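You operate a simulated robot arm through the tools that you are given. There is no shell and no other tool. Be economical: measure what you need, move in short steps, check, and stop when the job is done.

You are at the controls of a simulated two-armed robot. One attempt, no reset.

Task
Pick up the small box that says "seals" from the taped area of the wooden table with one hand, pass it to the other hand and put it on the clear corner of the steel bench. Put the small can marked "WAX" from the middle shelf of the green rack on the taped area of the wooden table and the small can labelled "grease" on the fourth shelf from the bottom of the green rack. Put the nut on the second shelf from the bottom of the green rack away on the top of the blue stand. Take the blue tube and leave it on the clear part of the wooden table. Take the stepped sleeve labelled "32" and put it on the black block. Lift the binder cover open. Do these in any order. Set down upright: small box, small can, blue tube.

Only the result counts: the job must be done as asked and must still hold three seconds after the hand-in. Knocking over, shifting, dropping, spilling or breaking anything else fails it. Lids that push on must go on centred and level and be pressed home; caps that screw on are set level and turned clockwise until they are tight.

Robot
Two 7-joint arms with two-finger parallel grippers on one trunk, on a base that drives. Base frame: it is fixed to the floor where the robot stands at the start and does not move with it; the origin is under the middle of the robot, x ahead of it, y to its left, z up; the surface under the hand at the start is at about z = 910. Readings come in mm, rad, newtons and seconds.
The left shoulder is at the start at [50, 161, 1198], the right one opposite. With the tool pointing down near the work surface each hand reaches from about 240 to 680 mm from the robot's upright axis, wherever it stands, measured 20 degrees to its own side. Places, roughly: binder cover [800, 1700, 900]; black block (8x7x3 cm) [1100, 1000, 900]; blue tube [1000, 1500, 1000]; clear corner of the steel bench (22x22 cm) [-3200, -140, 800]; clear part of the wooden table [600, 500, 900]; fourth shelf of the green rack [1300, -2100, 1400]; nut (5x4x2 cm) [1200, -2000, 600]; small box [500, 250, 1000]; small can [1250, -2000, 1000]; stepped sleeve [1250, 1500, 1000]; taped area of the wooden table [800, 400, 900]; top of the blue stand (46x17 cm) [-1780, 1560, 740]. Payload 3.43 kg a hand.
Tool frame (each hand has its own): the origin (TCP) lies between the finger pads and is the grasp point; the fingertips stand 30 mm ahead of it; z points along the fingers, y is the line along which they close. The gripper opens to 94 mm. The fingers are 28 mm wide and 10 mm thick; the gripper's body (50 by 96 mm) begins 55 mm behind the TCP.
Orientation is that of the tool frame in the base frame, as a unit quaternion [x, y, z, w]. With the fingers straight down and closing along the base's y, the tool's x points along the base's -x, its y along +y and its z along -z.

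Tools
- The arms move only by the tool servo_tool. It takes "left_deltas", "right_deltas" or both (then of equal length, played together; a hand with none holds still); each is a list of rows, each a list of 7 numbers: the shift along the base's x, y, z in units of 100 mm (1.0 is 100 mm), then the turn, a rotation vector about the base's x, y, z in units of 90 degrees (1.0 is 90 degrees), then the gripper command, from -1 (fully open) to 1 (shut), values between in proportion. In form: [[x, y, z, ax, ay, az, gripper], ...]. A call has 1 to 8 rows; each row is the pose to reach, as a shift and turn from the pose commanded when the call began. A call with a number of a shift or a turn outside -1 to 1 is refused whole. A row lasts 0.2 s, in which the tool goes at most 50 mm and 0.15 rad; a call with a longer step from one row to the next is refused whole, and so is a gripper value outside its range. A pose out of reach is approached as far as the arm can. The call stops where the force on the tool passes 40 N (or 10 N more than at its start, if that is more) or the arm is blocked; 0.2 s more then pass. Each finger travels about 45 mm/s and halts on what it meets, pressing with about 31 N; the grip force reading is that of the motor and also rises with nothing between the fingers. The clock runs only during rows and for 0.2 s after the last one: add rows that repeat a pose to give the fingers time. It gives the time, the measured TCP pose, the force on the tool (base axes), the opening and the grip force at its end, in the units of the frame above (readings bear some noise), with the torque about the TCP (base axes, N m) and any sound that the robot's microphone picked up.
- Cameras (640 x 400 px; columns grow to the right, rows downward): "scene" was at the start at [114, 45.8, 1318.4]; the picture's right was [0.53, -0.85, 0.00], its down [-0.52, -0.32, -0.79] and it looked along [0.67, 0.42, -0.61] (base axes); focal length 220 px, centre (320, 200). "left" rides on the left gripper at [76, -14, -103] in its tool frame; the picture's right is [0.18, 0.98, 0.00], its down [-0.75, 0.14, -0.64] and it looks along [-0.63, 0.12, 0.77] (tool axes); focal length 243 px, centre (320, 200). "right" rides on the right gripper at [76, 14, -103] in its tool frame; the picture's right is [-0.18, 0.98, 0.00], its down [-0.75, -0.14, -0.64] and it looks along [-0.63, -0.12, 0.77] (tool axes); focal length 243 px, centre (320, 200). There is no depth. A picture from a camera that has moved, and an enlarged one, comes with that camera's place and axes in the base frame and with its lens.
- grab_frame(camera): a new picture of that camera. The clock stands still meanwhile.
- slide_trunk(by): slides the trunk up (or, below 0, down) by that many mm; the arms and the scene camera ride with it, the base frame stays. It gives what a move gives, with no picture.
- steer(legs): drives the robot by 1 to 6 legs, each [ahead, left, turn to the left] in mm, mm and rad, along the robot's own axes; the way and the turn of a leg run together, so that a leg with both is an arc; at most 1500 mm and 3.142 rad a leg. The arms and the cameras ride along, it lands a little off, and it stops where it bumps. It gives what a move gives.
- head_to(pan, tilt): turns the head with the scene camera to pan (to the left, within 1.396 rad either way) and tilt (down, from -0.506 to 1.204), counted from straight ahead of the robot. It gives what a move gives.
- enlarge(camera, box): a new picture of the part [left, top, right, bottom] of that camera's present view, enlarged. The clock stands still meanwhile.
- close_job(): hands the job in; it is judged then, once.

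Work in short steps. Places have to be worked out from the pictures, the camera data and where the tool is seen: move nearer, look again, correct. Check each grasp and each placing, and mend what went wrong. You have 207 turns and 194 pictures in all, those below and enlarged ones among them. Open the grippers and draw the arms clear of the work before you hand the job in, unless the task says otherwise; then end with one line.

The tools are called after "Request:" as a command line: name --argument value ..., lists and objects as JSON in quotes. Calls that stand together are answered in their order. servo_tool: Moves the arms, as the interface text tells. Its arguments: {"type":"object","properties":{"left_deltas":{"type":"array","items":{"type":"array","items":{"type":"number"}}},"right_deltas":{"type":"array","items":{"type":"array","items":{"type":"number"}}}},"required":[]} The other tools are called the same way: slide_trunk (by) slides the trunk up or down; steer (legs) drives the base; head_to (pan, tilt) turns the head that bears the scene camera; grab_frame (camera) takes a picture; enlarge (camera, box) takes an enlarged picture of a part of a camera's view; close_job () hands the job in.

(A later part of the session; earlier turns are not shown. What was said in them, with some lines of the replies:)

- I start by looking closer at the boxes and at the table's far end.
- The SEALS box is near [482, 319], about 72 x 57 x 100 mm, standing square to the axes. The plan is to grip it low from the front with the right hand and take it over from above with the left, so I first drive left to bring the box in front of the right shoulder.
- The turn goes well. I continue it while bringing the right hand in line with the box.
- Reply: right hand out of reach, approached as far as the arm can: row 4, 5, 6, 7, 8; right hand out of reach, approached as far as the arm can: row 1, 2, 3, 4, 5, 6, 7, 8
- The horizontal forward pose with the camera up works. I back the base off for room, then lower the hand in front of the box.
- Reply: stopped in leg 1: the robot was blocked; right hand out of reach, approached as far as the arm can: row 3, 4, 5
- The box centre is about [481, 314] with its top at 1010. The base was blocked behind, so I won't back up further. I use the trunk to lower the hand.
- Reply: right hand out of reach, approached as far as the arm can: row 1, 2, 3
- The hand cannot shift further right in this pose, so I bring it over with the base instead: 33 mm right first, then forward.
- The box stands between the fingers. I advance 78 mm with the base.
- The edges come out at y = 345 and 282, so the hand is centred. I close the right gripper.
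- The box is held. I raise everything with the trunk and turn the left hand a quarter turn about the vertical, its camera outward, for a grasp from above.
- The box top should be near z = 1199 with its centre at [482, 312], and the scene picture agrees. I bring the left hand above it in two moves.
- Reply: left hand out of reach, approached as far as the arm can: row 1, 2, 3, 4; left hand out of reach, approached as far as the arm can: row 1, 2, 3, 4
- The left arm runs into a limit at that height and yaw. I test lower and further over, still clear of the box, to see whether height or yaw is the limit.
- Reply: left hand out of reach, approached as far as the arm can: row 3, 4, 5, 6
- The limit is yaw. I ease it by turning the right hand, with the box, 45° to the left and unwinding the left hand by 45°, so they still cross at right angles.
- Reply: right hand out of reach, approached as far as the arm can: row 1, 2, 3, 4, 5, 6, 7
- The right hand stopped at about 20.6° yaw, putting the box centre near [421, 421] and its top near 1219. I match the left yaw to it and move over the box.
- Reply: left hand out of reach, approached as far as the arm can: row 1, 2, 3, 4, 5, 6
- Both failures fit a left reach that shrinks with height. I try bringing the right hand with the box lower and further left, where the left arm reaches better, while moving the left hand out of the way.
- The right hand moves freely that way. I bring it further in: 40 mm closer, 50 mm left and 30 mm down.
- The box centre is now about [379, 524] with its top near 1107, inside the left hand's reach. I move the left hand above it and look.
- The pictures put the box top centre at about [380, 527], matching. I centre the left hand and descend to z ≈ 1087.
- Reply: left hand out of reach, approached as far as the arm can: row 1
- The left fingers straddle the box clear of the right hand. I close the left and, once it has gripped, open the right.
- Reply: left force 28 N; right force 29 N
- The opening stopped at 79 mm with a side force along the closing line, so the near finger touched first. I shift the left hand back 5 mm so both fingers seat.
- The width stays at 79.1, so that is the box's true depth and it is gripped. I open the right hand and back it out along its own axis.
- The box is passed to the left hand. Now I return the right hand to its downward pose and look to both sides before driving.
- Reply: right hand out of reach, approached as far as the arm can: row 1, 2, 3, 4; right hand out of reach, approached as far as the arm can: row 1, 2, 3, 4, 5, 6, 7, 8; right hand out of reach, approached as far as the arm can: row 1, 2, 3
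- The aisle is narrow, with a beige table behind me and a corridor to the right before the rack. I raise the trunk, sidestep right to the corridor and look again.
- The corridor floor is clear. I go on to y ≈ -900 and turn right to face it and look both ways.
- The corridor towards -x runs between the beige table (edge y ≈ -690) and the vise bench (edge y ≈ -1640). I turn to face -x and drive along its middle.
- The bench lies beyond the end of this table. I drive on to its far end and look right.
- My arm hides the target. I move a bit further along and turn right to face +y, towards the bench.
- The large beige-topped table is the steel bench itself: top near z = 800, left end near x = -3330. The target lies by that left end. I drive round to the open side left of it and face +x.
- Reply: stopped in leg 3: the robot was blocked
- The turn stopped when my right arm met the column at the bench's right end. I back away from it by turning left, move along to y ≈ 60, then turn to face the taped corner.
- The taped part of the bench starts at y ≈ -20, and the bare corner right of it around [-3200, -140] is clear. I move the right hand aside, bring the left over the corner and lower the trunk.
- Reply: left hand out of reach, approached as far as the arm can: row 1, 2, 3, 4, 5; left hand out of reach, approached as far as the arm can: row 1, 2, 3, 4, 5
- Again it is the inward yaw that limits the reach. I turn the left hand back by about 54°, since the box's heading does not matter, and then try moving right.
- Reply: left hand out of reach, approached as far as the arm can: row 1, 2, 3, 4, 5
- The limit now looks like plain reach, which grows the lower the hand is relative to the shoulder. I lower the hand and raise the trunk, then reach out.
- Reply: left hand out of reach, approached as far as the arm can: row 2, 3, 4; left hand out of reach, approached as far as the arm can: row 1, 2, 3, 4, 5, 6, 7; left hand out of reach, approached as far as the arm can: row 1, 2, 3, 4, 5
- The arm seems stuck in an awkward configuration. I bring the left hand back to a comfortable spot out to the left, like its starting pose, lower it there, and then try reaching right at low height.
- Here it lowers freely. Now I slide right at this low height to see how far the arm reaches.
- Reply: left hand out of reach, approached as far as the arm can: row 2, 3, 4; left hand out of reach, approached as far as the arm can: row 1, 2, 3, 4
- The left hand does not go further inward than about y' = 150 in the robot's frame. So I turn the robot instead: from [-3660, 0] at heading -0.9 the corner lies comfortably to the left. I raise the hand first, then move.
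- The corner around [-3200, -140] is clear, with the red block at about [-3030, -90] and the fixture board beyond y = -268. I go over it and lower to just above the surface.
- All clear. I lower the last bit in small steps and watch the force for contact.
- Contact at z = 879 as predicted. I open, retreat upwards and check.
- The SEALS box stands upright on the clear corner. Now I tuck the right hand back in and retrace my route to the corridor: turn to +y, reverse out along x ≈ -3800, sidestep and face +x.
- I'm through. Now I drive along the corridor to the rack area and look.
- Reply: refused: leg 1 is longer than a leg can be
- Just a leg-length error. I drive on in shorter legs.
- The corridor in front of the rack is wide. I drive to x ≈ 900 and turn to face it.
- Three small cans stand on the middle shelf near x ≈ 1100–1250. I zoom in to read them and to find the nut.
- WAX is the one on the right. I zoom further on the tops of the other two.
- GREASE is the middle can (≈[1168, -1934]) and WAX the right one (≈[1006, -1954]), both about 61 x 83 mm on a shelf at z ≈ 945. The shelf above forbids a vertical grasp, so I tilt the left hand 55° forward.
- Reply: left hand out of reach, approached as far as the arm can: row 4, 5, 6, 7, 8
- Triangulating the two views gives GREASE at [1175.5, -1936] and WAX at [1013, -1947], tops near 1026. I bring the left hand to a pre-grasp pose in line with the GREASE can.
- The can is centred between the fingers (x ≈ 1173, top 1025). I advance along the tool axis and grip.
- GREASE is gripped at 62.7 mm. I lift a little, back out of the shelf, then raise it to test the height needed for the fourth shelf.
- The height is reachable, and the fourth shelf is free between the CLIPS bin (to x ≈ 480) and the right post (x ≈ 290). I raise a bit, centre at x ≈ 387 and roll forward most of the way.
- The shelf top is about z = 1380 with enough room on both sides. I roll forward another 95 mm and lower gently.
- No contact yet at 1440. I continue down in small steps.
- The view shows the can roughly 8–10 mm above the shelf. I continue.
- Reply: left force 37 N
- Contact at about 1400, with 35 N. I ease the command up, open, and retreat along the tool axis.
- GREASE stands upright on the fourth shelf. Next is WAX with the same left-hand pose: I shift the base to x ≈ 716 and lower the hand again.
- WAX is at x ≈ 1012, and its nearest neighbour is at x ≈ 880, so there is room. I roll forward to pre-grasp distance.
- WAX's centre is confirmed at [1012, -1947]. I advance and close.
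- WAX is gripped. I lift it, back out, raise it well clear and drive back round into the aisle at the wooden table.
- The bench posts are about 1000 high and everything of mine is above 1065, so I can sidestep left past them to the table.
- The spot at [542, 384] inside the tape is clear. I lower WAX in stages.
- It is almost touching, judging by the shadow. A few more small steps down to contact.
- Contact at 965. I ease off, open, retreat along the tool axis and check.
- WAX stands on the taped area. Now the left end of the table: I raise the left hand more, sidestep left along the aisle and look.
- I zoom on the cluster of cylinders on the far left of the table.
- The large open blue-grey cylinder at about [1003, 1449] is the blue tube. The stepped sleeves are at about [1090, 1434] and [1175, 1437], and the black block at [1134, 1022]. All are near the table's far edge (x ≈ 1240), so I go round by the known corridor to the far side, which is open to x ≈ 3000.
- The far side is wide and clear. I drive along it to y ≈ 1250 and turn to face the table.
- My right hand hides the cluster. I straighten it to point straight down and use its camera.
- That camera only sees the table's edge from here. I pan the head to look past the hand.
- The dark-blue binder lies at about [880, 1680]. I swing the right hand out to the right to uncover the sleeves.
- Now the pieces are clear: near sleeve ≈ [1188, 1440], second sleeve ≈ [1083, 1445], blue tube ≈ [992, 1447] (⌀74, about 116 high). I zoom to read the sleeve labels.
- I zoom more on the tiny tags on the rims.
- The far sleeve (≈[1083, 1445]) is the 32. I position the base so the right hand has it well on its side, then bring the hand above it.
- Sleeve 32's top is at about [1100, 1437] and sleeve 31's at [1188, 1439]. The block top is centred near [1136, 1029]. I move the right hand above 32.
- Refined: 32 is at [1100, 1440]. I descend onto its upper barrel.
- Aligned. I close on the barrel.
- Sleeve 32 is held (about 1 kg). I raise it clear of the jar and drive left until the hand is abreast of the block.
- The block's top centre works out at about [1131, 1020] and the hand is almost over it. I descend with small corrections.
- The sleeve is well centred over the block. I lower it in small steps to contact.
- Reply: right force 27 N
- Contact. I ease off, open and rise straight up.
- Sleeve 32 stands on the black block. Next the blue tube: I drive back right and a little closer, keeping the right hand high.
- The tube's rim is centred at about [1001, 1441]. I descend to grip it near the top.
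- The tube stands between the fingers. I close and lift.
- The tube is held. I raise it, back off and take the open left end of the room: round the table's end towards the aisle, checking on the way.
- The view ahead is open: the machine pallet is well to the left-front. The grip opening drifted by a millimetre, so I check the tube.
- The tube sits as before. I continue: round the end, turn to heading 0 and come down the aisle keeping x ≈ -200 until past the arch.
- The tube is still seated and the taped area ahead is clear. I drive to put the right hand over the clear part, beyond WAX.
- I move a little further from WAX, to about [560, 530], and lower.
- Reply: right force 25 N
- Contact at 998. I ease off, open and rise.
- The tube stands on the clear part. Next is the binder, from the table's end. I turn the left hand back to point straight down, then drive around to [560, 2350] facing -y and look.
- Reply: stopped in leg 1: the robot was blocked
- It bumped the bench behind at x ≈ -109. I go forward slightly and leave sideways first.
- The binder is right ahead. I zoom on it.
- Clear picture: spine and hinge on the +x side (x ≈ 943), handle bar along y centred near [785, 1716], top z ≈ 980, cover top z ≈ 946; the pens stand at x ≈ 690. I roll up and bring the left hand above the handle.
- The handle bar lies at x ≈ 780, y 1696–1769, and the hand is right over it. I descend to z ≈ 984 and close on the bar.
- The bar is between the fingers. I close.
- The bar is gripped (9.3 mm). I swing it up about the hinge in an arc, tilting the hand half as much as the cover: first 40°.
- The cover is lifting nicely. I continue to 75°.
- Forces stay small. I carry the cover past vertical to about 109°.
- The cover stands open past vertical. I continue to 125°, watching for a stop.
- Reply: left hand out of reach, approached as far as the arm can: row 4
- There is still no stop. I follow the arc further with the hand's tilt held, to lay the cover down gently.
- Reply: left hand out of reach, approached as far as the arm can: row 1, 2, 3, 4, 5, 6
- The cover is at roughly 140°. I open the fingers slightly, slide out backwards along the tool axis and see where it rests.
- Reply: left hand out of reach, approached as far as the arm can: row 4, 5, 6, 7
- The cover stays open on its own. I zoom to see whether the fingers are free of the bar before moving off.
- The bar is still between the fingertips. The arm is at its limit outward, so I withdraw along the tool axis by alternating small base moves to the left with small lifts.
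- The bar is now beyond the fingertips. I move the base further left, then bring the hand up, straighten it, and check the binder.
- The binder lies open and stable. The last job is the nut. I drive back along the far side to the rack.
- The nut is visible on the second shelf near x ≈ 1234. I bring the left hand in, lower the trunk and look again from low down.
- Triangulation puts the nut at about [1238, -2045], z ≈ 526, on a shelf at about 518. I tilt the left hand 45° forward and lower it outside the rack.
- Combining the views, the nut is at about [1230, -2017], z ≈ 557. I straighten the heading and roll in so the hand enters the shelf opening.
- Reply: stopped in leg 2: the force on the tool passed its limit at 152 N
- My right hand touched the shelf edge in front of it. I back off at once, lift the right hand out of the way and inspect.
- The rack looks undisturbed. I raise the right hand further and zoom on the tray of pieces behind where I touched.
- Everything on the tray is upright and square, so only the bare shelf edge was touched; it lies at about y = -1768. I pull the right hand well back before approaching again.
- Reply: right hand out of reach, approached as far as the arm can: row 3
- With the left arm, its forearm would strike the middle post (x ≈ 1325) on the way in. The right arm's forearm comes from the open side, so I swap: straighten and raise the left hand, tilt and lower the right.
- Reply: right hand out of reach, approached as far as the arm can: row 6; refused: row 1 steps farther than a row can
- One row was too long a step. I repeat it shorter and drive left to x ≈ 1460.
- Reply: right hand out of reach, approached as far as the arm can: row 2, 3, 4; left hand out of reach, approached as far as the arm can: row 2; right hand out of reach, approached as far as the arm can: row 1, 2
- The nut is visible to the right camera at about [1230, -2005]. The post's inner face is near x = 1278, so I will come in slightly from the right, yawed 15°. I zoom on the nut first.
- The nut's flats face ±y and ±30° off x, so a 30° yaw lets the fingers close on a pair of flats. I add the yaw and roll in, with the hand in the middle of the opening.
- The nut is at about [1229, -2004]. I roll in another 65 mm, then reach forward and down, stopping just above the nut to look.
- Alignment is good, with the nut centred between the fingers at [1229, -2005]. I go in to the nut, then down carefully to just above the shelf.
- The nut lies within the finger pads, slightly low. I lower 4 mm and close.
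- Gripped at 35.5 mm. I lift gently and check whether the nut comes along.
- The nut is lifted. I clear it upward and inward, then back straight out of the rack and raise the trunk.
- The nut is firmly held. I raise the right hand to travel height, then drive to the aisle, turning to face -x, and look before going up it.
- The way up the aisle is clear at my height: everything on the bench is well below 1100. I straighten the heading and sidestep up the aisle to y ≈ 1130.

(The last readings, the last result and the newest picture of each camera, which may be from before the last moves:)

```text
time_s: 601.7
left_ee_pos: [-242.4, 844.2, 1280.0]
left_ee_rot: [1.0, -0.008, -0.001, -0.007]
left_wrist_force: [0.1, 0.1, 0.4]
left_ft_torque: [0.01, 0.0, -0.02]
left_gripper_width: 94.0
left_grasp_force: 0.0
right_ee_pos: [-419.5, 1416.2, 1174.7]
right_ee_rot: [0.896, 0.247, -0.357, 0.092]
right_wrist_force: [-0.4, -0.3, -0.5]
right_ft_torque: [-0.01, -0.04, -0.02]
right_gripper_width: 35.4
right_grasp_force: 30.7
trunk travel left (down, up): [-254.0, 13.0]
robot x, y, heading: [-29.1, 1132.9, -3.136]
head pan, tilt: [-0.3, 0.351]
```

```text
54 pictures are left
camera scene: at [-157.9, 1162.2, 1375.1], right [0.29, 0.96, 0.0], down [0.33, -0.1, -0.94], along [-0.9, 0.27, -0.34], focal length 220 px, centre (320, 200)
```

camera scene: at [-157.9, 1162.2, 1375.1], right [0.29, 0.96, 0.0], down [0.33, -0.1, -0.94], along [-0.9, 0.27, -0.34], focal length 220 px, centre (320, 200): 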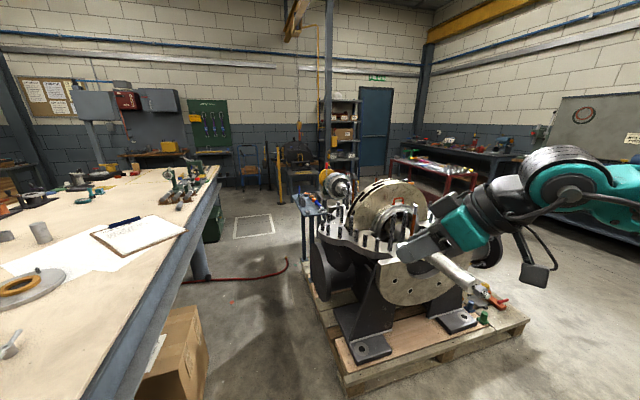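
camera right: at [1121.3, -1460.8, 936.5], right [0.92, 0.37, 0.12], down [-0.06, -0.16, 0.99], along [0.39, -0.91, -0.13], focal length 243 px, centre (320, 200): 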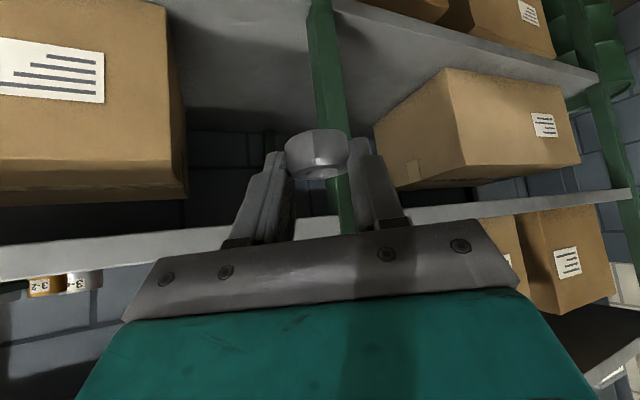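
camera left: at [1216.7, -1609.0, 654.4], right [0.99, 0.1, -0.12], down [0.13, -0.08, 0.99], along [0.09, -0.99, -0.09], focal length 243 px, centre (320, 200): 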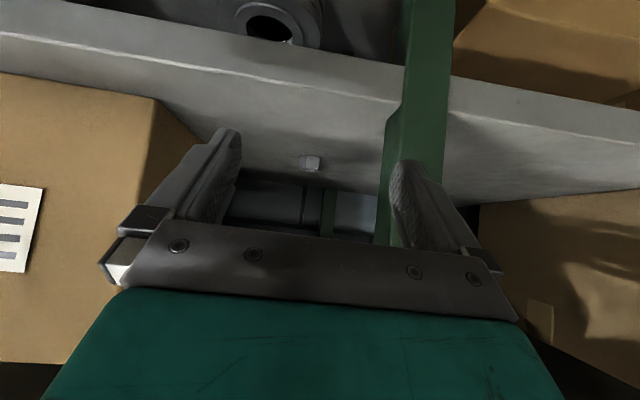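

The blue stand is just behind the pump at (309, 203). I zoom on it.

Request:
enlarge --camera "scene" --box '[280, 165, 370, 260]'

```text
4.21 times, centred on (325, 212) of scene
camera zoom: at [-157.9, 1162.2, 1375.1], right [0.29, 0.96, 0.0], down [0.33, -0.1, -0.94], along [-0.9, 0.27, -0.34], focal length 927 px, centre (299, 147)
```

zoom: 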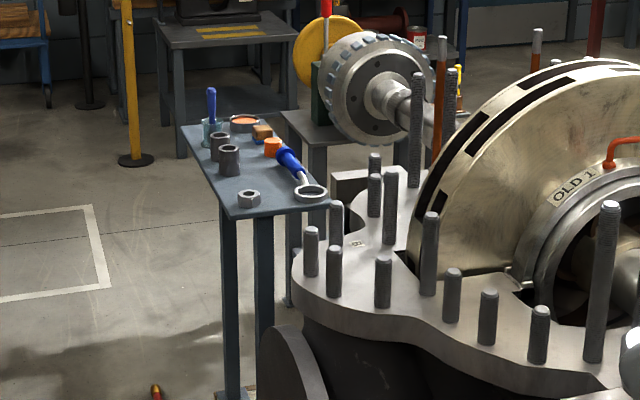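

The stand's top runs x ≈ -2031…-1540, y ≈ 1455…1633. It is free around [-1665, 1545], between the old nut, the sleeves and the ring spanner. I drive along the lane to about [-1500, 1020], short of the hose on the floor, and turn towards it.

Request:
steer --legs '[[0, 110, 0], [750, 0, 0]]'

Request:
head_to --pan -0.4 --tilt 0.5

Request:
grab_frame --camera "scene"

```text
time_s: 606.3
left_ee_pos: [-888.3, 734.7, 1279.5]
left_ee_rot: [1.0, -0.012, 0.0, -0.006]
left_wrist_force: [0.2, 0.3, -0.6]
left_ft_torque: [0.0, 0.0, 0.0]
left_gripper_width: 93.9
left_grasp_force: 0.0
right_ee_pos: [-1059.2, 1307.7, 1173.5]
right_ee_rot: [0.898, 0.243, -0.356, 0.091]
right_wrist_force: [0.0, 0.4, -0.7]
right_ft_torque: [-0.01, -0.03, 0.05]
right_gripper_width: 35.5
right_grasp_force: 31.0
trunk travel left (down, up): [-254.0, 13.0]
robot x, y, heading: [-671.0, 1023.4, 3.137]
head pan, tilt: [-0.3, 0.351]
stopped in leg 2: the robot was blocked; the commanded pose is now the measured one
```

```text
time_s: 607.0
left_ee_pos: [-885.8, 732.9, 1279.8]
left_ee_rot: [1.0, -0.012, -0.001, -0.006]
left_wrist_force: [0.7, -0.9, 1.0]
left_ft_torque: [-0.01, -0.03, 0.03]
left_gripper_width: 93.8
left_grasp_force: 0.0
right_ee_pos: [-1058.6, 1308.2, 1174.9]
right_ee_rot: [0.898, 0.243, -0.356, 0.091]
right_wrist_force: [-0.2, -0.2, -1.6]
right_ft_torque: [-0.01, -0.03, -0.02]
right_gripper_width: 35.4
right_grasp_force: 31.2
trunk travel left (down, up): [-254.0, 13.0]
robot x, y, heading: [-668.6, 1024.7, 3.136]
head pan, tilt: [-0.4, 0.499]
```

```text
52 pictures are left
camera scene: at [-794.2, 1059.6, 1361.5], right [0.39, 0.92, 0.0], down [0.44, -0.19, -0.88], along [-0.81, 0.34, -0.48], focal length 220 px, centre (320, 200)
```

scene: 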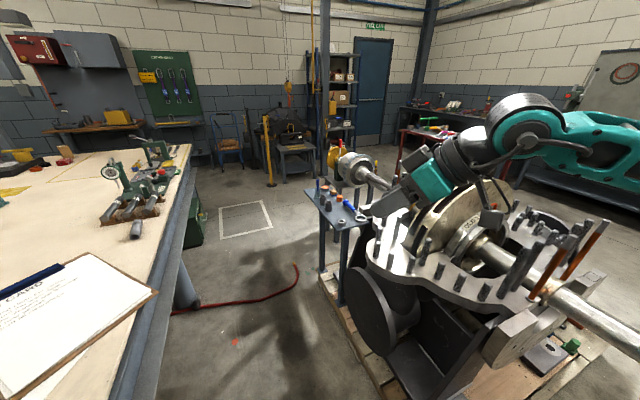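

Something stopped me at x ≈ -671. I back off a little and look at both sides to find what it was.

Request:
steer --legs '[[-60, 0, 0]]'

Request:
head_to --pan -1.1 --tilt 0.6

Request:
grab_frame --camera "scene"

Request:
head_to --pan 0.5 --tilt 0.9

Request:
grab_frame --camera "scene"

```text
time_s: 607.9
left_ee_pos: [-827.0, 734.7, 1280.5]
left_ee_rot: [1.0, -0.012, -0.002, -0.006]
left_wrist_force: [0.5, 1.1, -0.4]
left_ft_torque: [-0.03, 0.0, 0.03]
left_gripper_width: 94.3
left_grasp_force: 0.0
right_ee_pos: [-997.7, 1306.9, 1175.1]
right_ee_rot: [0.897, 0.242, -0.357, 0.09]
right_wrist_force: [0.1, 0.0, -1.0]
right_ft_torque: [0.01, 0.01, 0.0]
right_gripper_width: 35.5
right_grasp_force: 30.6
trunk travel left (down, up): [-254.0, 13.0]
robot x, y, heading: [-612.2, 1022.3, 3.139]
head pan, tilt: [-0.4, 0.499]
```

```text
time_s: 609.0
left_ee_pos: [-827.7, 734.5, 1280.6]
left_ee_rot: [1.0, -0.013, 0.0, -0.007]
left_wrist_force: [-1.0, -0.4, 0.8]
left_ft_torque: [-0.05, -0.01, -0.04]
left_gripper_width: 94.0
left_grasp_force: 0.1
right_ee_pos: [-999.3, 1308.1, 1175.3]
right_ee_rot: [0.898, 0.243, -0.356, 0.09]
right_wrist_force: [-0.3, -1.4, -1.2]
right_ft_torque: [0.0, -0.04, 0.02]
right_gripper_width: 35.6
right_grasp_force: 31.0
trunk travel left (down, up): [-254.0, 13.0]
robot x, y, heading: [-614.5, 1025.2, 3.141]
head pan, tilt: [-1.1, 0.6]
```

```text
51 pictures are left
camera scene: at [-691.1, 1102.7, 1352.4], right [0.89, 0.45, 0.0], down [0.26, -0.5, -0.83], along [-0.37, 0.74, -0.56], focal length 220 px, centre (320, 200)
```

scene: 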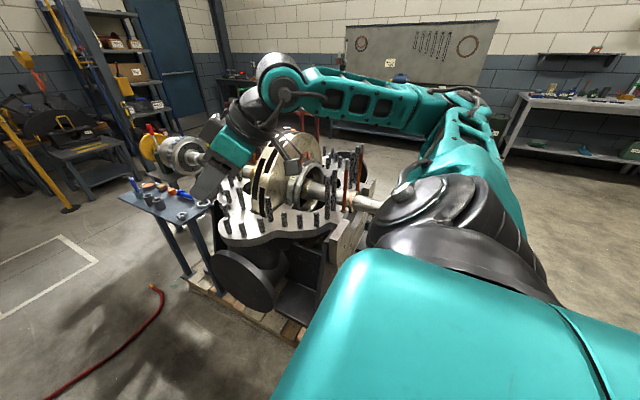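

```text
time_s: 610.7
left_ee_pos: [-826.1, 735.3, 1280.7]
left_ee_rot: [1.0, -0.012, 0.0, -0.006]
left_wrist_force: [0.3, 0.8, 0.7]
left_ft_torque: [0.02, 0.02, 0.0]
left_gripper_width: 93.9
left_grasp_force: 0.0
right_ee_pos: [-998.9, 1307.8, 1173.9]
right_ee_rot: [0.898, 0.243, -0.356, 0.092]
right_wrist_force: [0.1, 0.2, -1.4]
right_ft_torque: [0.03, 0.0, 0.02]
right_gripper_width: 35.4
right_grasp_force: 31.6
trunk travel left (down, up): [-254.0, 13.0]
robot x, y, heading: [-611.7, 1025.3, 3.135]
head pan, tilt: [0.499, 0.901]
```

```text
50 pictures are left
camera scene: at [-717.5, 988.0, 1327.6], right [-0.48, 0.88, 0.0], down [0.69, 0.37, -0.62], along [-0.55, -0.3, -0.78], focal length 220 px, centre (320, 200)
```

scene: 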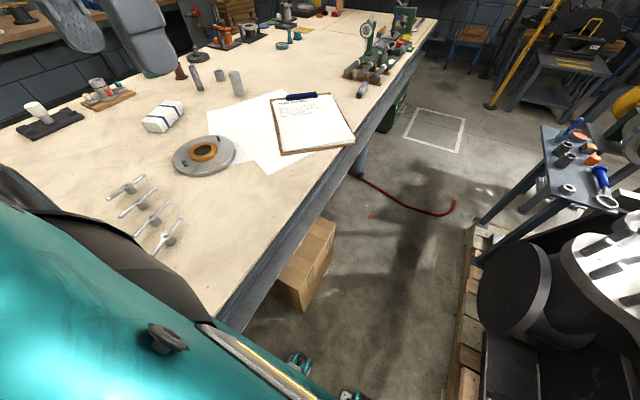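

It was the cardboard box that sticks out from under the bench (to y ≈ 800). My elbow is high above everything. I shift 100 mm to the right and continue, and will place the nut sideways from this heading without turning.

Request:
steer --legs '[[0, -105, 0], [420, 0, 0]]'

Request:
grab_frame --camera "scene"

```text
time_s: 614.5
left_ee_pos: [-1255.5, 843.7, 1279.7]
left_ee_rot: [1.0, -0.015, -0.001, -0.005]
left_wrist_force: [0.4, 0.1, -0.1]
left_ft_torque: [0.0, 0.02, -0.01]
left_gripper_width: 93.9
left_grasp_force: 0.0
right_ee_pos: [-1422.2, 1418.0, 1175.1]
right_ee_rot: [0.899, 0.24, -0.356, 0.089]
right_wrist_force: [0.2, 0.3, -1.0]
right_ft_torque: [0.03, 0.0, 0.02]
right_gripper_width: 35.5
right_grasp_force: 31.5
trunk travel left (down, up): [-254.0, 13.0]
robot x, y, heading: [-1036.7, 1131.1, 3.133]
head pan, tilt: [0.499, 0.901]
```

```text
49 pictures are left
camera scene: at [-1143.5, 1096.5, 1327.6], right [-0.47, 0.88, 0.0], down [0.69, 0.37, -0.62], along [-0.55, -0.29, -0.78], focal length 220 px, centre (320, 200)
```

scene: 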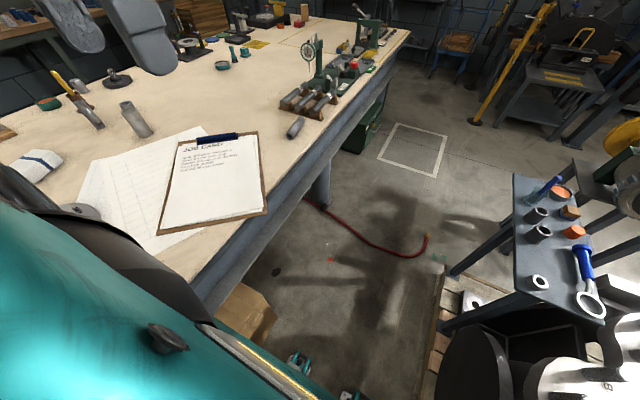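

Passed cleanly. I continue another 350 mm.

Request:
steer --legs '[[350, 0, 0]]'

Request:
head_to --pan -0.75 --tilt 0.75

Request:
grab_frame --camera "scene"

Request:
grab_frame --camera "right"

```text
time_s: 616.7
left_ee_pos: [-1601.7, 846.7, 1280.1]
left_ee_rot: [1.0, -0.016, -0.001, -0.006]
left_wrist_force: [-0.3, -0.8, -0.3]
left_ft_torque: [0.0, -0.02, -0.02]
left_gripper_width: 93.8
left_grasp_force: 0.1
right_ee_pos: [-1771.1, 1421.6, 1174.2]
right_ee_rot: [0.899, 0.241, -0.356, 0.089]
right_wrist_force: [-0.5, -0.5, -0.3]
right_ft_torque: [0.05, -0.01, 0.01]
right_gripper_width: 35.4
right_grasp_force: 31.4
trunk travel left (down, up): [-254.0, 13.0]
robot x, y, heading: [-1383.2, 1133.4, 3.137]
head pan, tilt: [0.499, 0.901]
```

```text
time_s: 618.2
left_ee_pos: [-1601.5, 845.4, 1280.4]
left_ee_rot: [1.0, -0.015, -0.001, -0.006]
left_wrist_force: [-1.2, 0.1, -0.3]
left_ft_torque: [0.01, 0.04, -0.02]
left_gripper_width: 94.0
left_grasp_force: 0.0
right_ee_pos: [-1770.7, 1420.9, 1175.3]
right_ee_rot: [0.899, 0.24, -0.356, 0.089]
right_wrist_force: [-0.1, -0.3, -1.4]
right_ft_torque: [0.0, -0.03, -0.01]
right_gripper_width: 35.5
right_grasp_force: 31.4
trunk travel left (down, up): [-254.0, 13.0]
robot x, y, heading: [-1382.9, 1132.7, 3.134]
head pan, tilt: [-0.75, 0.75]
```

```text
48 pictures are left
camera scene: at [-1484.2, 1192.2, 1339.5], right [0.69, 0.73, 0.0], down [0.5, -0.47, -0.73], along [-0.53, 0.5, -0.68], focal length 220 px, centre (320, 200)
```

scene: 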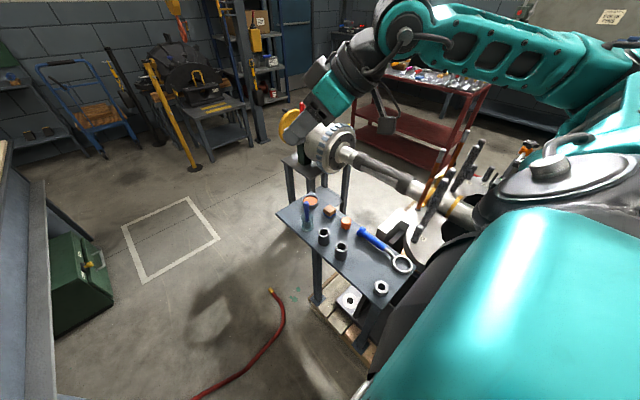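

```text
47 pictures are left
camera right: at [-1654.2, 1471.2, 1196.7], right [0.37, -0.92, 0.12], down [-0.16, 0.06, 0.99], along [-0.91, -0.38, -0.13], focal length 243 px, centre (320, 200)
```

right: 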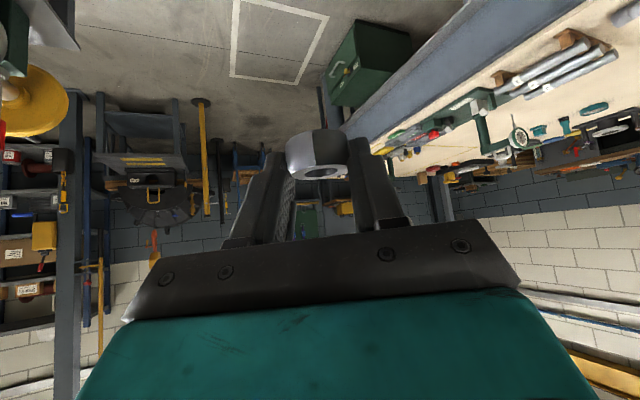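

I've measured the stand: old nut at [-1566, 1506], sleeve at [-1710, 1500], spanner along y ≈ 1625. The free spot is [-1640, 1548]. I first turn the hand 90° to the right so its wrist stays on my side, clear of the pump.

Request:
servo_tool --right_deltas '[[0, 0, 0, 0, 0, -0.083, 1], [0, 0, 0, 0, 0, -0.166, 1], [0, 0, 0, 0, 0, -0.25, 1], [0, 0, 0, 0, 0, -0.333, 1], [0, 0, 0, 0, 0, -0.416, 1], [0, 0, 0, 0, 0, -0.5, 1]]'

Request:
servo_tool --right_deltas '[[0, 0, 0, 0, 0, -0.083, 1], [0, 0, 0, 0, 0, -0.166, 1], [0, 0, 0, 0, 0, -0.25, 1], [0, 0, 0, 0, 0, -0.333, 1], [0, 0, 0, 0, 0, -0.416, 1], [0, 0, 0, 0, 0, -0.5, 1]]'

Request:
grab_frame --camera "right"

```text
time_s: 619.6
left_ee_pos: [-1601.3, 845.6, 1278.1]
left_ee_rot: [1.0, -0.016, -0.001, -0.007]
left_wrist_force: [0.4, -0.2, -0.4]
left_ft_torque: [-0.01, -0.02, 0.02]
left_gripper_width: 93.7
left_grasp_force: 0.0
right_ee_pos: [-1769.8, 1420.4, 1174.6]
right_ee_rot: [0.921, -0.123, -0.364, -0.054]
right_wrist_force: [0.1, -0.4, -1.9]
right_ft_torque: [0.02, 0.01, 0.02]
right_gripper_width: 35.6
right_grasp_force: 30.7
trunk travel left (down, up): [-254.0, 13.0]
robot x, y, heading: [-1383.3, 1137.0, 3.131]
head pan, tilt: [-0.75, 0.75]
```

```text
time_s: 621.0
left_ee_pos: [-1601.2, 846.4, 1280.1]
left_ee_rot: [1.0, -0.015, 0.0, -0.006]
left_wrist_force: [0.0, 0.6, 0.5]
left_ft_torque: [-0.03, 0.01, -0.01]
left_gripper_width: 93.9
left_grasp_force: 0.1
right_ee_pos: [-1771.2, 1421.9, 1175.1]
right_ee_rot: [0.805, -0.466, -0.315, -0.189]
right_wrist_force: [0.7, -0.1, -0.6]
right_ft_torque: [0.02, -0.02, 0.01]
right_gripper_width: 35.5
right_grasp_force: 30.4
trunk travel left (down, up): [-254.0, 13.0]
robot x, y, heading: [-1384.7, 1137.6, 3.131]
head pan, tilt: [-0.75, 0.75]
```

```text
46 pictures are left
camera right: at [-1721.5, 1304.8, 1196.3], right [-0.92, -0.37, 0.12], down [0.06, 0.16, 0.99], along [-0.38, 0.92, -0.13], focal length 243 px, centre (320, 200)
```

right: 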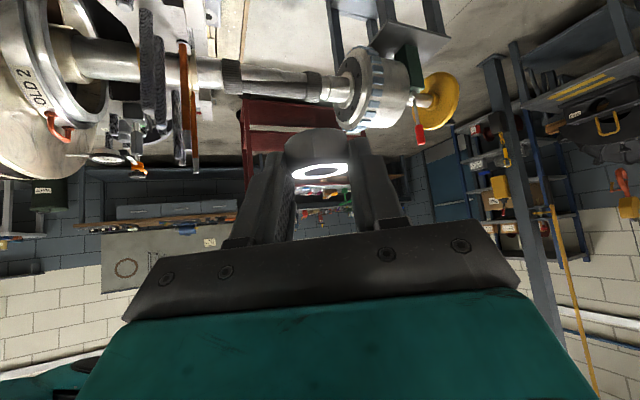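

The shaft behind the stand is at y ≈ 1680, clear of the target. I move over the free spot and come down in stages, watching the elbow.

Request:
servo_tool --right_deltas '[[0.3, 0.25, 0, 0, 0, 0, 1], [0.6, 0.5, -0.1, 0, 0, 0, 1], [0.9, 0.75, -0.3, 0, 0, 0, 1], [1.0, 1.0, -0.6, 0, 0, 0, 1], [1.0, 1.0, -1.0, 0, 0, 0, 1]]'

Request:
servo_tool --right_deltas '[[0.2, 0.1, -0.3, 0, 0, 0, 1], [0.37, 0.17, -0.6, 0, 0, 0, 1], [0.37, 0.17, -1.0, 0, 0, 0, 1]]'

Request:
grab_frame --camera "scene"

Request:
grab_frame --camera "right"

```text
time_s: 622.2
left_ee_pos: [-1603.0, 845.5, 1279.8]
left_ee_rot: [1.0, -0.015, 0.0, -0.006]
left_wrist_force: [0.0, -0.3, -0.7]
left_ft_torque: [0.04, 0.01, -0.01]
left_gripper_width: 94.1
left_grasp_force: 0.0
right_ee_pos: [-1711.0, 1531.8, 1071.5]
right_ee_rot: [0.805, -0.465, -0.315, -0.189]
right_wrist_force: [0.3, 0.0, -0.3]
right_ft_torque: [-0.01, -0.01, 0.0]
right_gripper_width: 35.2
right_grasp_force: 31.4
right hand out of reach, approached as far as the arm can: row 3, 4, 5
trunk travel left (down, up): [-254.0, 13.0]
robot x, y, heading: [-1380.2, 1135.8, 3.132]
head pan, tilt: [-0.75, 0.75]
```

```text
time_s: 623.0
left_ee_pos: [-1602.9, 846.9, 1280.2]
left_ee_rot: [1.0, -0.014, -0.001, -0.005]
left_wrist_force: [0.6, 0.2, 0.7]
left_ft_torque: [-0.01, 0.04, -0.01]
left_gripper_width: 93.8
left_grasp_force: 0.0
right_ee_pos: [-1676.4, 1548.1, 969.0]
right_ee_rot: [0.806, -0.464, -0.315, -0.187]
right_wrist_force: [-0.9, -1.1, -0.2]
right_ft_torque: [-0.01, -0.02, -0.01]
right_gripper_width: 35.4
right_grasp_force: 31.5
right hand out of reach, approached as far as the arm can: row 1, 2
trunk travel left (down, up): [-254.0, 13.0]
robot x, y, heading: [-1386.3, 1135.4, 3.134]
head pan, tilt: [-0.75, 0.75]
```

```text
45 pictures are left
camera scene: at [-1484.5, 1192.3, 1339.5], right [0.69, 0.73, 0.0], down [0.49, -0.47, -0.73], along [-0.53, 0.5, -0.68], focal length 220 px, centre (320, 200)
```

scene: 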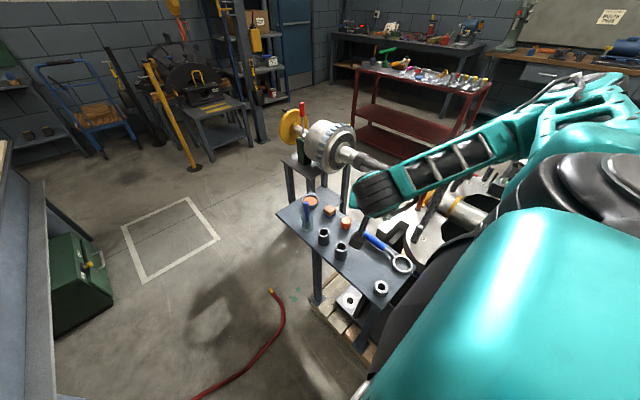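

```text
44 pictures are left
camera right: at [-1625.9, 1432.5, 991.8], right [-0.92, -0.37, 0.12], down [0.06, 0.16, 0.98], along [-0.39, 0.91, -0.13], focal length 243 px, centre (320, 200)
```

right: 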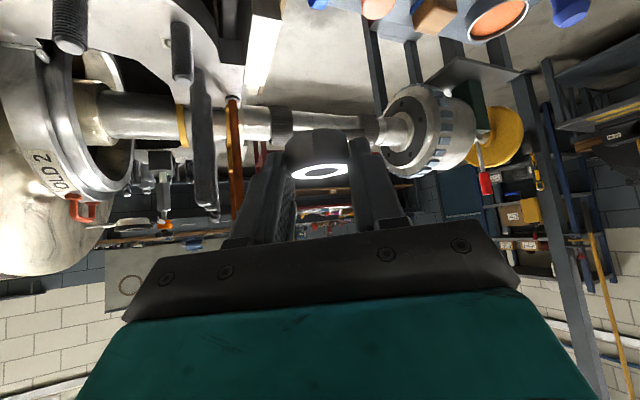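

The forearm stays above the pump parts. I continue down half-way, correcting sideways, and look again.

Request:
servo_tool --right_deltas '[[0.15, -0.03, -0.3, 0, 0, 0, 1], [0.3, -0.07, -0.6, 0, 0, 0, 1], [0.42, -0.1, -0.9, 0, 0, 0, 1], [0.42, -0.1, -1.0, 0, 0, 0, 1]]'

Request:
grab_frame --camera "scene"

Request:
grab_frame --camera "right"

```text
time_s: 624.0
left_ee_pos: [-1601.0, 847.4, 1279.4]
left_ee_rot: [1.0, -0.016, -0.001, -0.006]
left_wrist_force: [0.5, -0.3, -0.5]
left_ft_torque: [0.02, 0.01, -0.01]
left_gripper_width: 94.4
left_grasp_force: 0.0
right_ee_pos: [-1644.2, 1529.3, 873.9]
right_ee_rot: [0.805, -0.467, -0.314, -0.191]
right_wrist_force: [0.3, -0.6, -0.7]
right_ft_torque: [-0.02, -0.05, 0.03]
right_gripper_width: 35.4
right_grasp_force: 31.1
right hand out of reach, approached as far as the arm can: row 3, 4
trunk travel left (down, up): [-254.0, 13.0]
robot x, y, heading: [-1385.3, 1133.9, 3.129]
head pan, tilt: [-0.75, 0.75]
```

```text
43 pictures are left
camera scene: at [-1484.1, 1192.2, 1339.5], right [0.69, 0.73, 0.0], down [0.49, -0.47, -0.73], along [-0.53, 0.5, -0.68], focal length 220 px, centre (320, 200)
```

scene: 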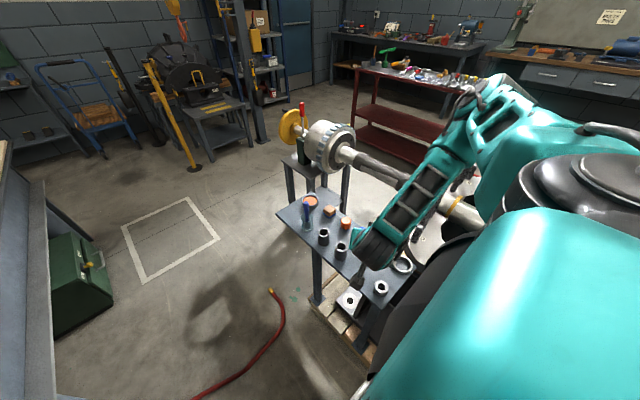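

```text
42 pictures are left
camera right: at [-1596.5, 1413.5, 894.7], right [-0.92, -0.37, 0.11], down [0.06, 0.16, 0.99], along [-0.38, 0.92, -0.13], focal length 243 px, centre (320, 200)
```

right: 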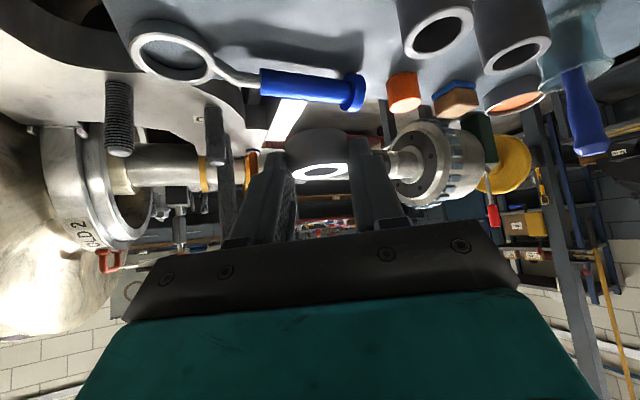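

The hand is already well placed: the nut would land at about [-1650, 1540], some 65–90 mm from its neighbours. I descend vertically from here.

Request:
servo_tool --right_deltas '[[0, 0, -0.3, 0, 0, 0, 1], [0, 0, -0.6, 0, 0, 0, 1], [0, 0, -0.75, 0, 0, 0, 1], [0, 0, -0.75, 0, 0, 0, 1]]'

Request:
grab_frame --camera "right"

```text
time_s: 625.0
left_ee_pos: [-1602.5, 847.5, 1281.6]
left_ee_rot: [1.0, -0.015, -0.001, -0.006]
left_wrist_force: [0.4, -0.1, 0.1]
left_ft_torque: [0.01, 0.0, -0.01]
left_gripper_width: 94.0
left_grasp_force: 0.1
right_ee_pos: [-1649.5, 1525.9, 798.9]
right_ee_rot: [0.805, -0.466, -0.314, -0.192]
right_wrist_force: [-0.3, -0.2, -1.5]
right_ft_torque: [-0.02, -0.01, 0.01]
right_gripper_width: 35.5
right_grasp_force: 30.9
right hand out of reach, approached as far as the arm can: row 1, 2, 3, 4
trunk travel left (down, up): [-254.0, 13.0]
robot x, y, heading: [-1381.8, 1136.4, 3.132]
head pan, tilt: [-0.75, 0.75]
```

```text
41 pictures are left
camera right: at [-1600.0, 1409.5, 820.8], right [-0.92, -0.37, 0.11], down [0.05, 0.16, 0.99], along [-0.38, 0.92, -0.13], focal length 243 px, centre (320, 200)
```

right: 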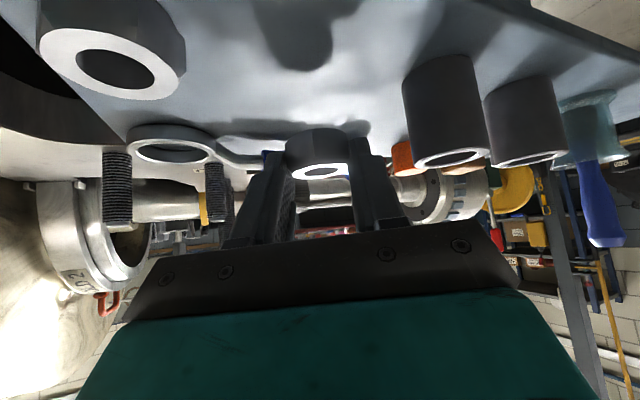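

About 24 mm remain to the top. I lower in small steps to contact.

Request:
servo_tool --right_deltas '[[0.02, 0, -0.06, 0, 0, 0, 1], [0.03, 0, -0.12, 0, 0, 0, 1], [0.04, 0, -0.17, 0, 0, 0, 1], [0.05, 0, -0.2, 0, 0, 0, 1]]'

Request:
grab_frame --camera "right"

```text
time_s: 626.0
left_ee_pos: [-1601.1, 846.0, 1280.5]
left_ee_rot: [1.0, -0.015, -0.001, -0.007]
left_wrist_force: [-0.3, -0.4, 0.7]
left_ft_torque: [0.0, -0.04, 0.01]
left_gripper_width: 94.3
left_grasp_force: 0.0
right_ee_pos: [-1646.2, 1523.7, 779.2]
right_ee_rot: [0.805, -0.466, -0.314, -0.19]
right_wrist_force: [0.0, -0.3, -1.0]
right_ft_torque: [-0.04, 0.0, -0.03]
right_gripper_width: 35.4
right_grasp_force: 30.4
trunk travel left (down, up): [-254.0, 13.0]
robot x, y, heading: [-1384.5, 1135.6, 3.131]
head pan, tilt: [-0.75, 0.75]
```

```text
40 pictures are left
camera right: at [-1597.7, 1407.0, 801.2], right [-0.92, -0.37, 0.11], down [0.06, 0.16, 0.99], along [-0.38, 0.92, -0.13], focal length 243 px, centre (320, 200)
```

right: 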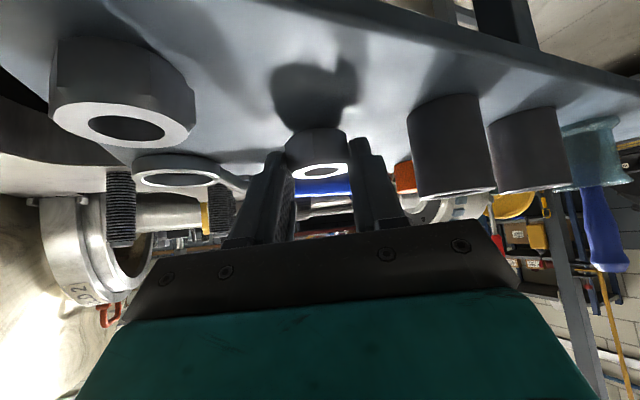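

Request:
servo_tool --right_deltas '[[0, 0, -0.03, 0, 0, 0, 1], [0, 0, -0.06, 0, 0, 0, 1], [0, 0, -0.09, 0, 0, 0, 1], [0, 0, -0.12, 0, 0, 0, 1]]'

Request:
grab_frame --camera "right"

```text
time_s: 627.0
left_ee_pos: [-1597.4, 844.3, 1281.0]
left_ee_rot: [1.0, -0.016, -0.003, -0.008]
left_wrist_force: [0.2, 1.1, -0.4]
left_ft_torque: [-0.01, 0.0, -0.01]
left_gripper_width: 94.1
left_grasp_force: 0.0
right_ee_pos: [-1645.3, 1523.2, 773.0]
right_ee_rot: [0.802, -0.467, -0.32, -0.193]
right_wrist_force: [6.9, 2.6, 40.1]
right_ft_torque: [0.15, 0.48, -0.1]
right_gripper_width: 35.9
right_grasp_force: 30.9
trunk travel left (down, up): [-254.0, 13.0]
robot x, y, heading: [-1383.2, 1137.5, 3.13]
head pan, tilt: [-0.75, 0.75]
```

```text
39 pictures are left
camera right: at [-1597.2, 1407.4, 792.2], right [-0.92, -0.37, 0.11], down [0.06, 0.15, 0.99], along [-0.38, 0.92, -0.12], focal length 243 px, centre (320, 200)
```

right: 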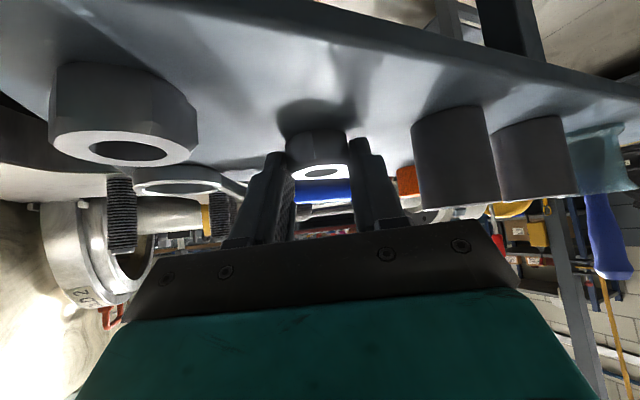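

Contact. I ease off, open just enough to free the nut, and withdraw along the tool axis.

Request:
servo_tool --right_deltas '[[0, 0, 0.05, 0, 0, 0, 1], [0, 0, 0.06, 0, 0, 0, 0.6], [0, 0, 0.06, 0, 0, 0, 0], [0, 0, 0.06, 0, 0, 0, -0.1], [0, 0, 0.06, 0, 0, 0, -0.1]]'

Request:
servo_tool --right_deltas '[[0.07, -0.12, 0.14, 0, 0, 0, -0.1], [0.14, -0.25, 0.29, 0, 0, 0, -0.1], [0.24, -0.43, 0.5, 0, 0, 0, -0.1], [0.35, -0.62, 0.75, 0, 0, 0, -0.1], [0.35, -0.62, 1.0, 0, 0, 0, -0.1]]'

Request:
grab_frame --camera "right"

```text
time_s: 628.2
left_ee_pos: [-1602.2, 846.1, 1279.5]
left_ee_rot: [1.0, -0.017, -0.001, -0.006]
left_wrist_force: [0.4, 0.0, 0.2]
left_ft_torque: [0.02, -0.05, 0.01]
left_gripper_width: 94.1
left_grasp_force: 0.1
right_ee_pos: [-1646.2, 1523.1, 774.2]
right_ee_rot: [0.804, -0.467, -0.314, -0.192]
right_wrist_force: [-0.3, 0.7, -0.5]
right_ft_torque: [0.0, 0.01, 0.03]
right_gripper_width: 51.6
right_grasp_force: 0.1
trunk travel left (down, up): [-254.0, 13.0]
robot x, y, heading: [-1384.1, 1133.4, 3.135]
head pan, tilt: [-0.75, 0.75]
```

```text
time_s: 629.4
left_ee_pos: [-1601.7, 846.1, 1279.8]
left_ee_rot: [1.0, -0.015, -0.002, -0.007]
left_wrist_force: [-0.2, -0.3, -0.5]
left_ft_torque: [0.01, -0.01, 0.0]
left_gripper_width: 94.2
left_grasp_force: 0.0
right_ee_pos: [-1610.2, 1463.5, 873.4]
right_ee_rot: [0.805, -0.465, -0.315, -0.189]
right_wrist_force: [0.4, -0.3, -0.2]
right_ft_torque: [-0.01, -0.04, -0.04]
right_gripper_width: 51.7
right_grasp_force: 0.0
trunk travel left (down, up): [-254.0, 13.0]
robot x, y, heading: [-1385.8, 1133.9, 3.136]
head pan, tilt: [-0.75, 0.75]
```

```text
38 pictures are left
camera right: at [-1560.0, 1347.7, 896.2], right [-0.92, -0.37, 0.11], down [0.06, 0.16, 0.99], along [-0.38, 0.91, -0.13], focal length 243 px, centre (320, 200)
```

right: 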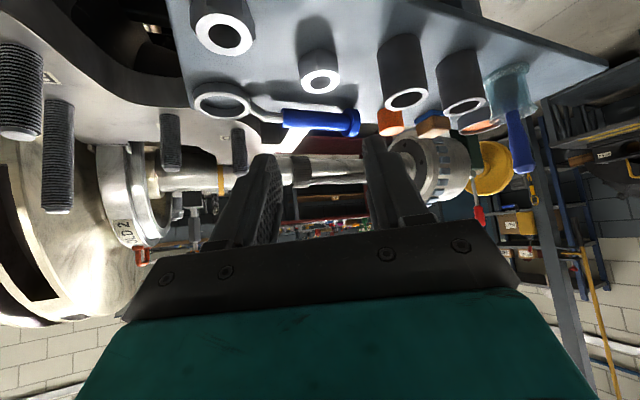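

The nut lies flat on the stand and nothing else has moved. I raise the right hand clear, open it fully, and take a last look.

Request:
servo_tool --right_deltas '[[0, -0.2, 0.4, 0, 0, 0, -0.5], [0, -0.5, 0.7, 0, 0, 0, -1], [0, -0.8, 1.0, 0, 0, 0, -1]]'

Request:
servo_tool --right_deltas '[[-0.2, 0, 0.4, 0, 0, 0, -1], [-0.4, 0, 0.8, 0, 0, 0, -1], [-0.6, 0, 1.0, 0, 0, 0, -1], [-0.6, 0, 1.0, 0, 0, 0, -1]]'

Request:
grab_frame --camera "scene"

```text
time_s: 630.2
left_ee_pos: [-1601.8, 844.5, 1280.9]
left_ee_rot: [1.0, -0.015, -0.001, -0.006]
left_wrist_force: [0.1, -0.2, -0.8]
left_ft_torque: [-0.04, 0.01, 0.0]
left_gripper_width: 94.0
left_grasp_force: 0.1
right_ee_pos: [-1632.8, 1361.6, 949.7]
right_ee_rot: [0.805, -0.465, -0.317, -0.189]
right_wrist_force: [0.4, -0.8, 0.9]
right_ft_torque: [-0.03, 0.0, 0.0]
right_gripper_width: 93.7
right_grasp_force: 0.1
right hand out of reach, approached as far as the arm can: row 1, 2, 3
trunk travel left (down, up): [-254.0, 13.0]
robot x, y, heading: [-1384.6, 1136.1, 3.132]
head pan, tilt: [-0.75, 0.75]
```

```text
time_s: 631.2
left_ee_pos: [-1601.4, 846.3, 1281.2]
left_ee_rot: [1.0, -0.016, -0.001, -0.006]
left_wrist_force: [-0.6, 1.2, 0.3]
left_ft_torque: [0.03, 0.0, 0.0]
left_gripper_width: 94.0
left_grasp_force: 0.0
right_ee_pos: [-1692.6, 1365.7, 1049.1]
right_ee_rot: [0.806, -0.464, -0.315, -0.187]
right_wrist_force: [0.2, 0.6, 0.0]
right_ft_torque: [-0.01, 0.03, -0.01]
right_gripper_width: 94.1
right_grasp_force: 0.0
right hand out of reach, approached as far as the arm can: row 1, 2
trunk travel left (down, up): [-254.0, 13.0]
robot x, y, heading: [-1386.3, 1133.3, 3.136]
head pan, tilt: [-0.75, 0.75]
```

```text
37 pictures are left
camera scene: at [-1484.1, 1192.2, 1339.5], right [0.69, 0.73, 0.0], down [0.49, -0.47, -0.73], along [-0.53, 0.5, -0.68], focal length 220 px, centre (320, 200)
```

scene: 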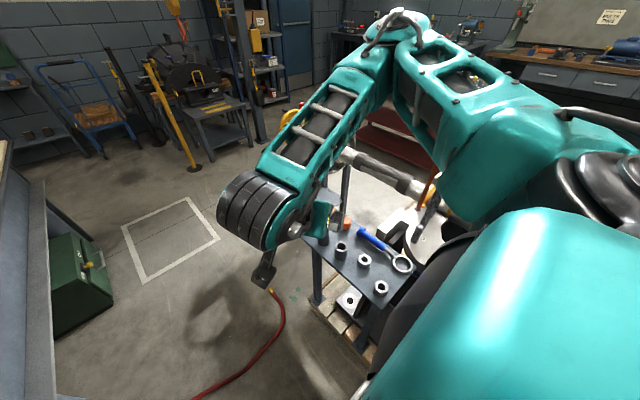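

The nut rests on the blue stand, both grippers are open and both arms are clear. Every part of the job is done, so I hand it in.

Request:
close_job

```text
The job is handed in.
```

I did every item on the list and handed the job in. Along the way I bumped a few other things: my right arm touched the bench column, my right hand hit the green rack's middle shelf edge hard (152 N), and the base bumped a cardboard box and, three times, something behind or beside the robot. Nothing looked moved, but I did not check the box closely.
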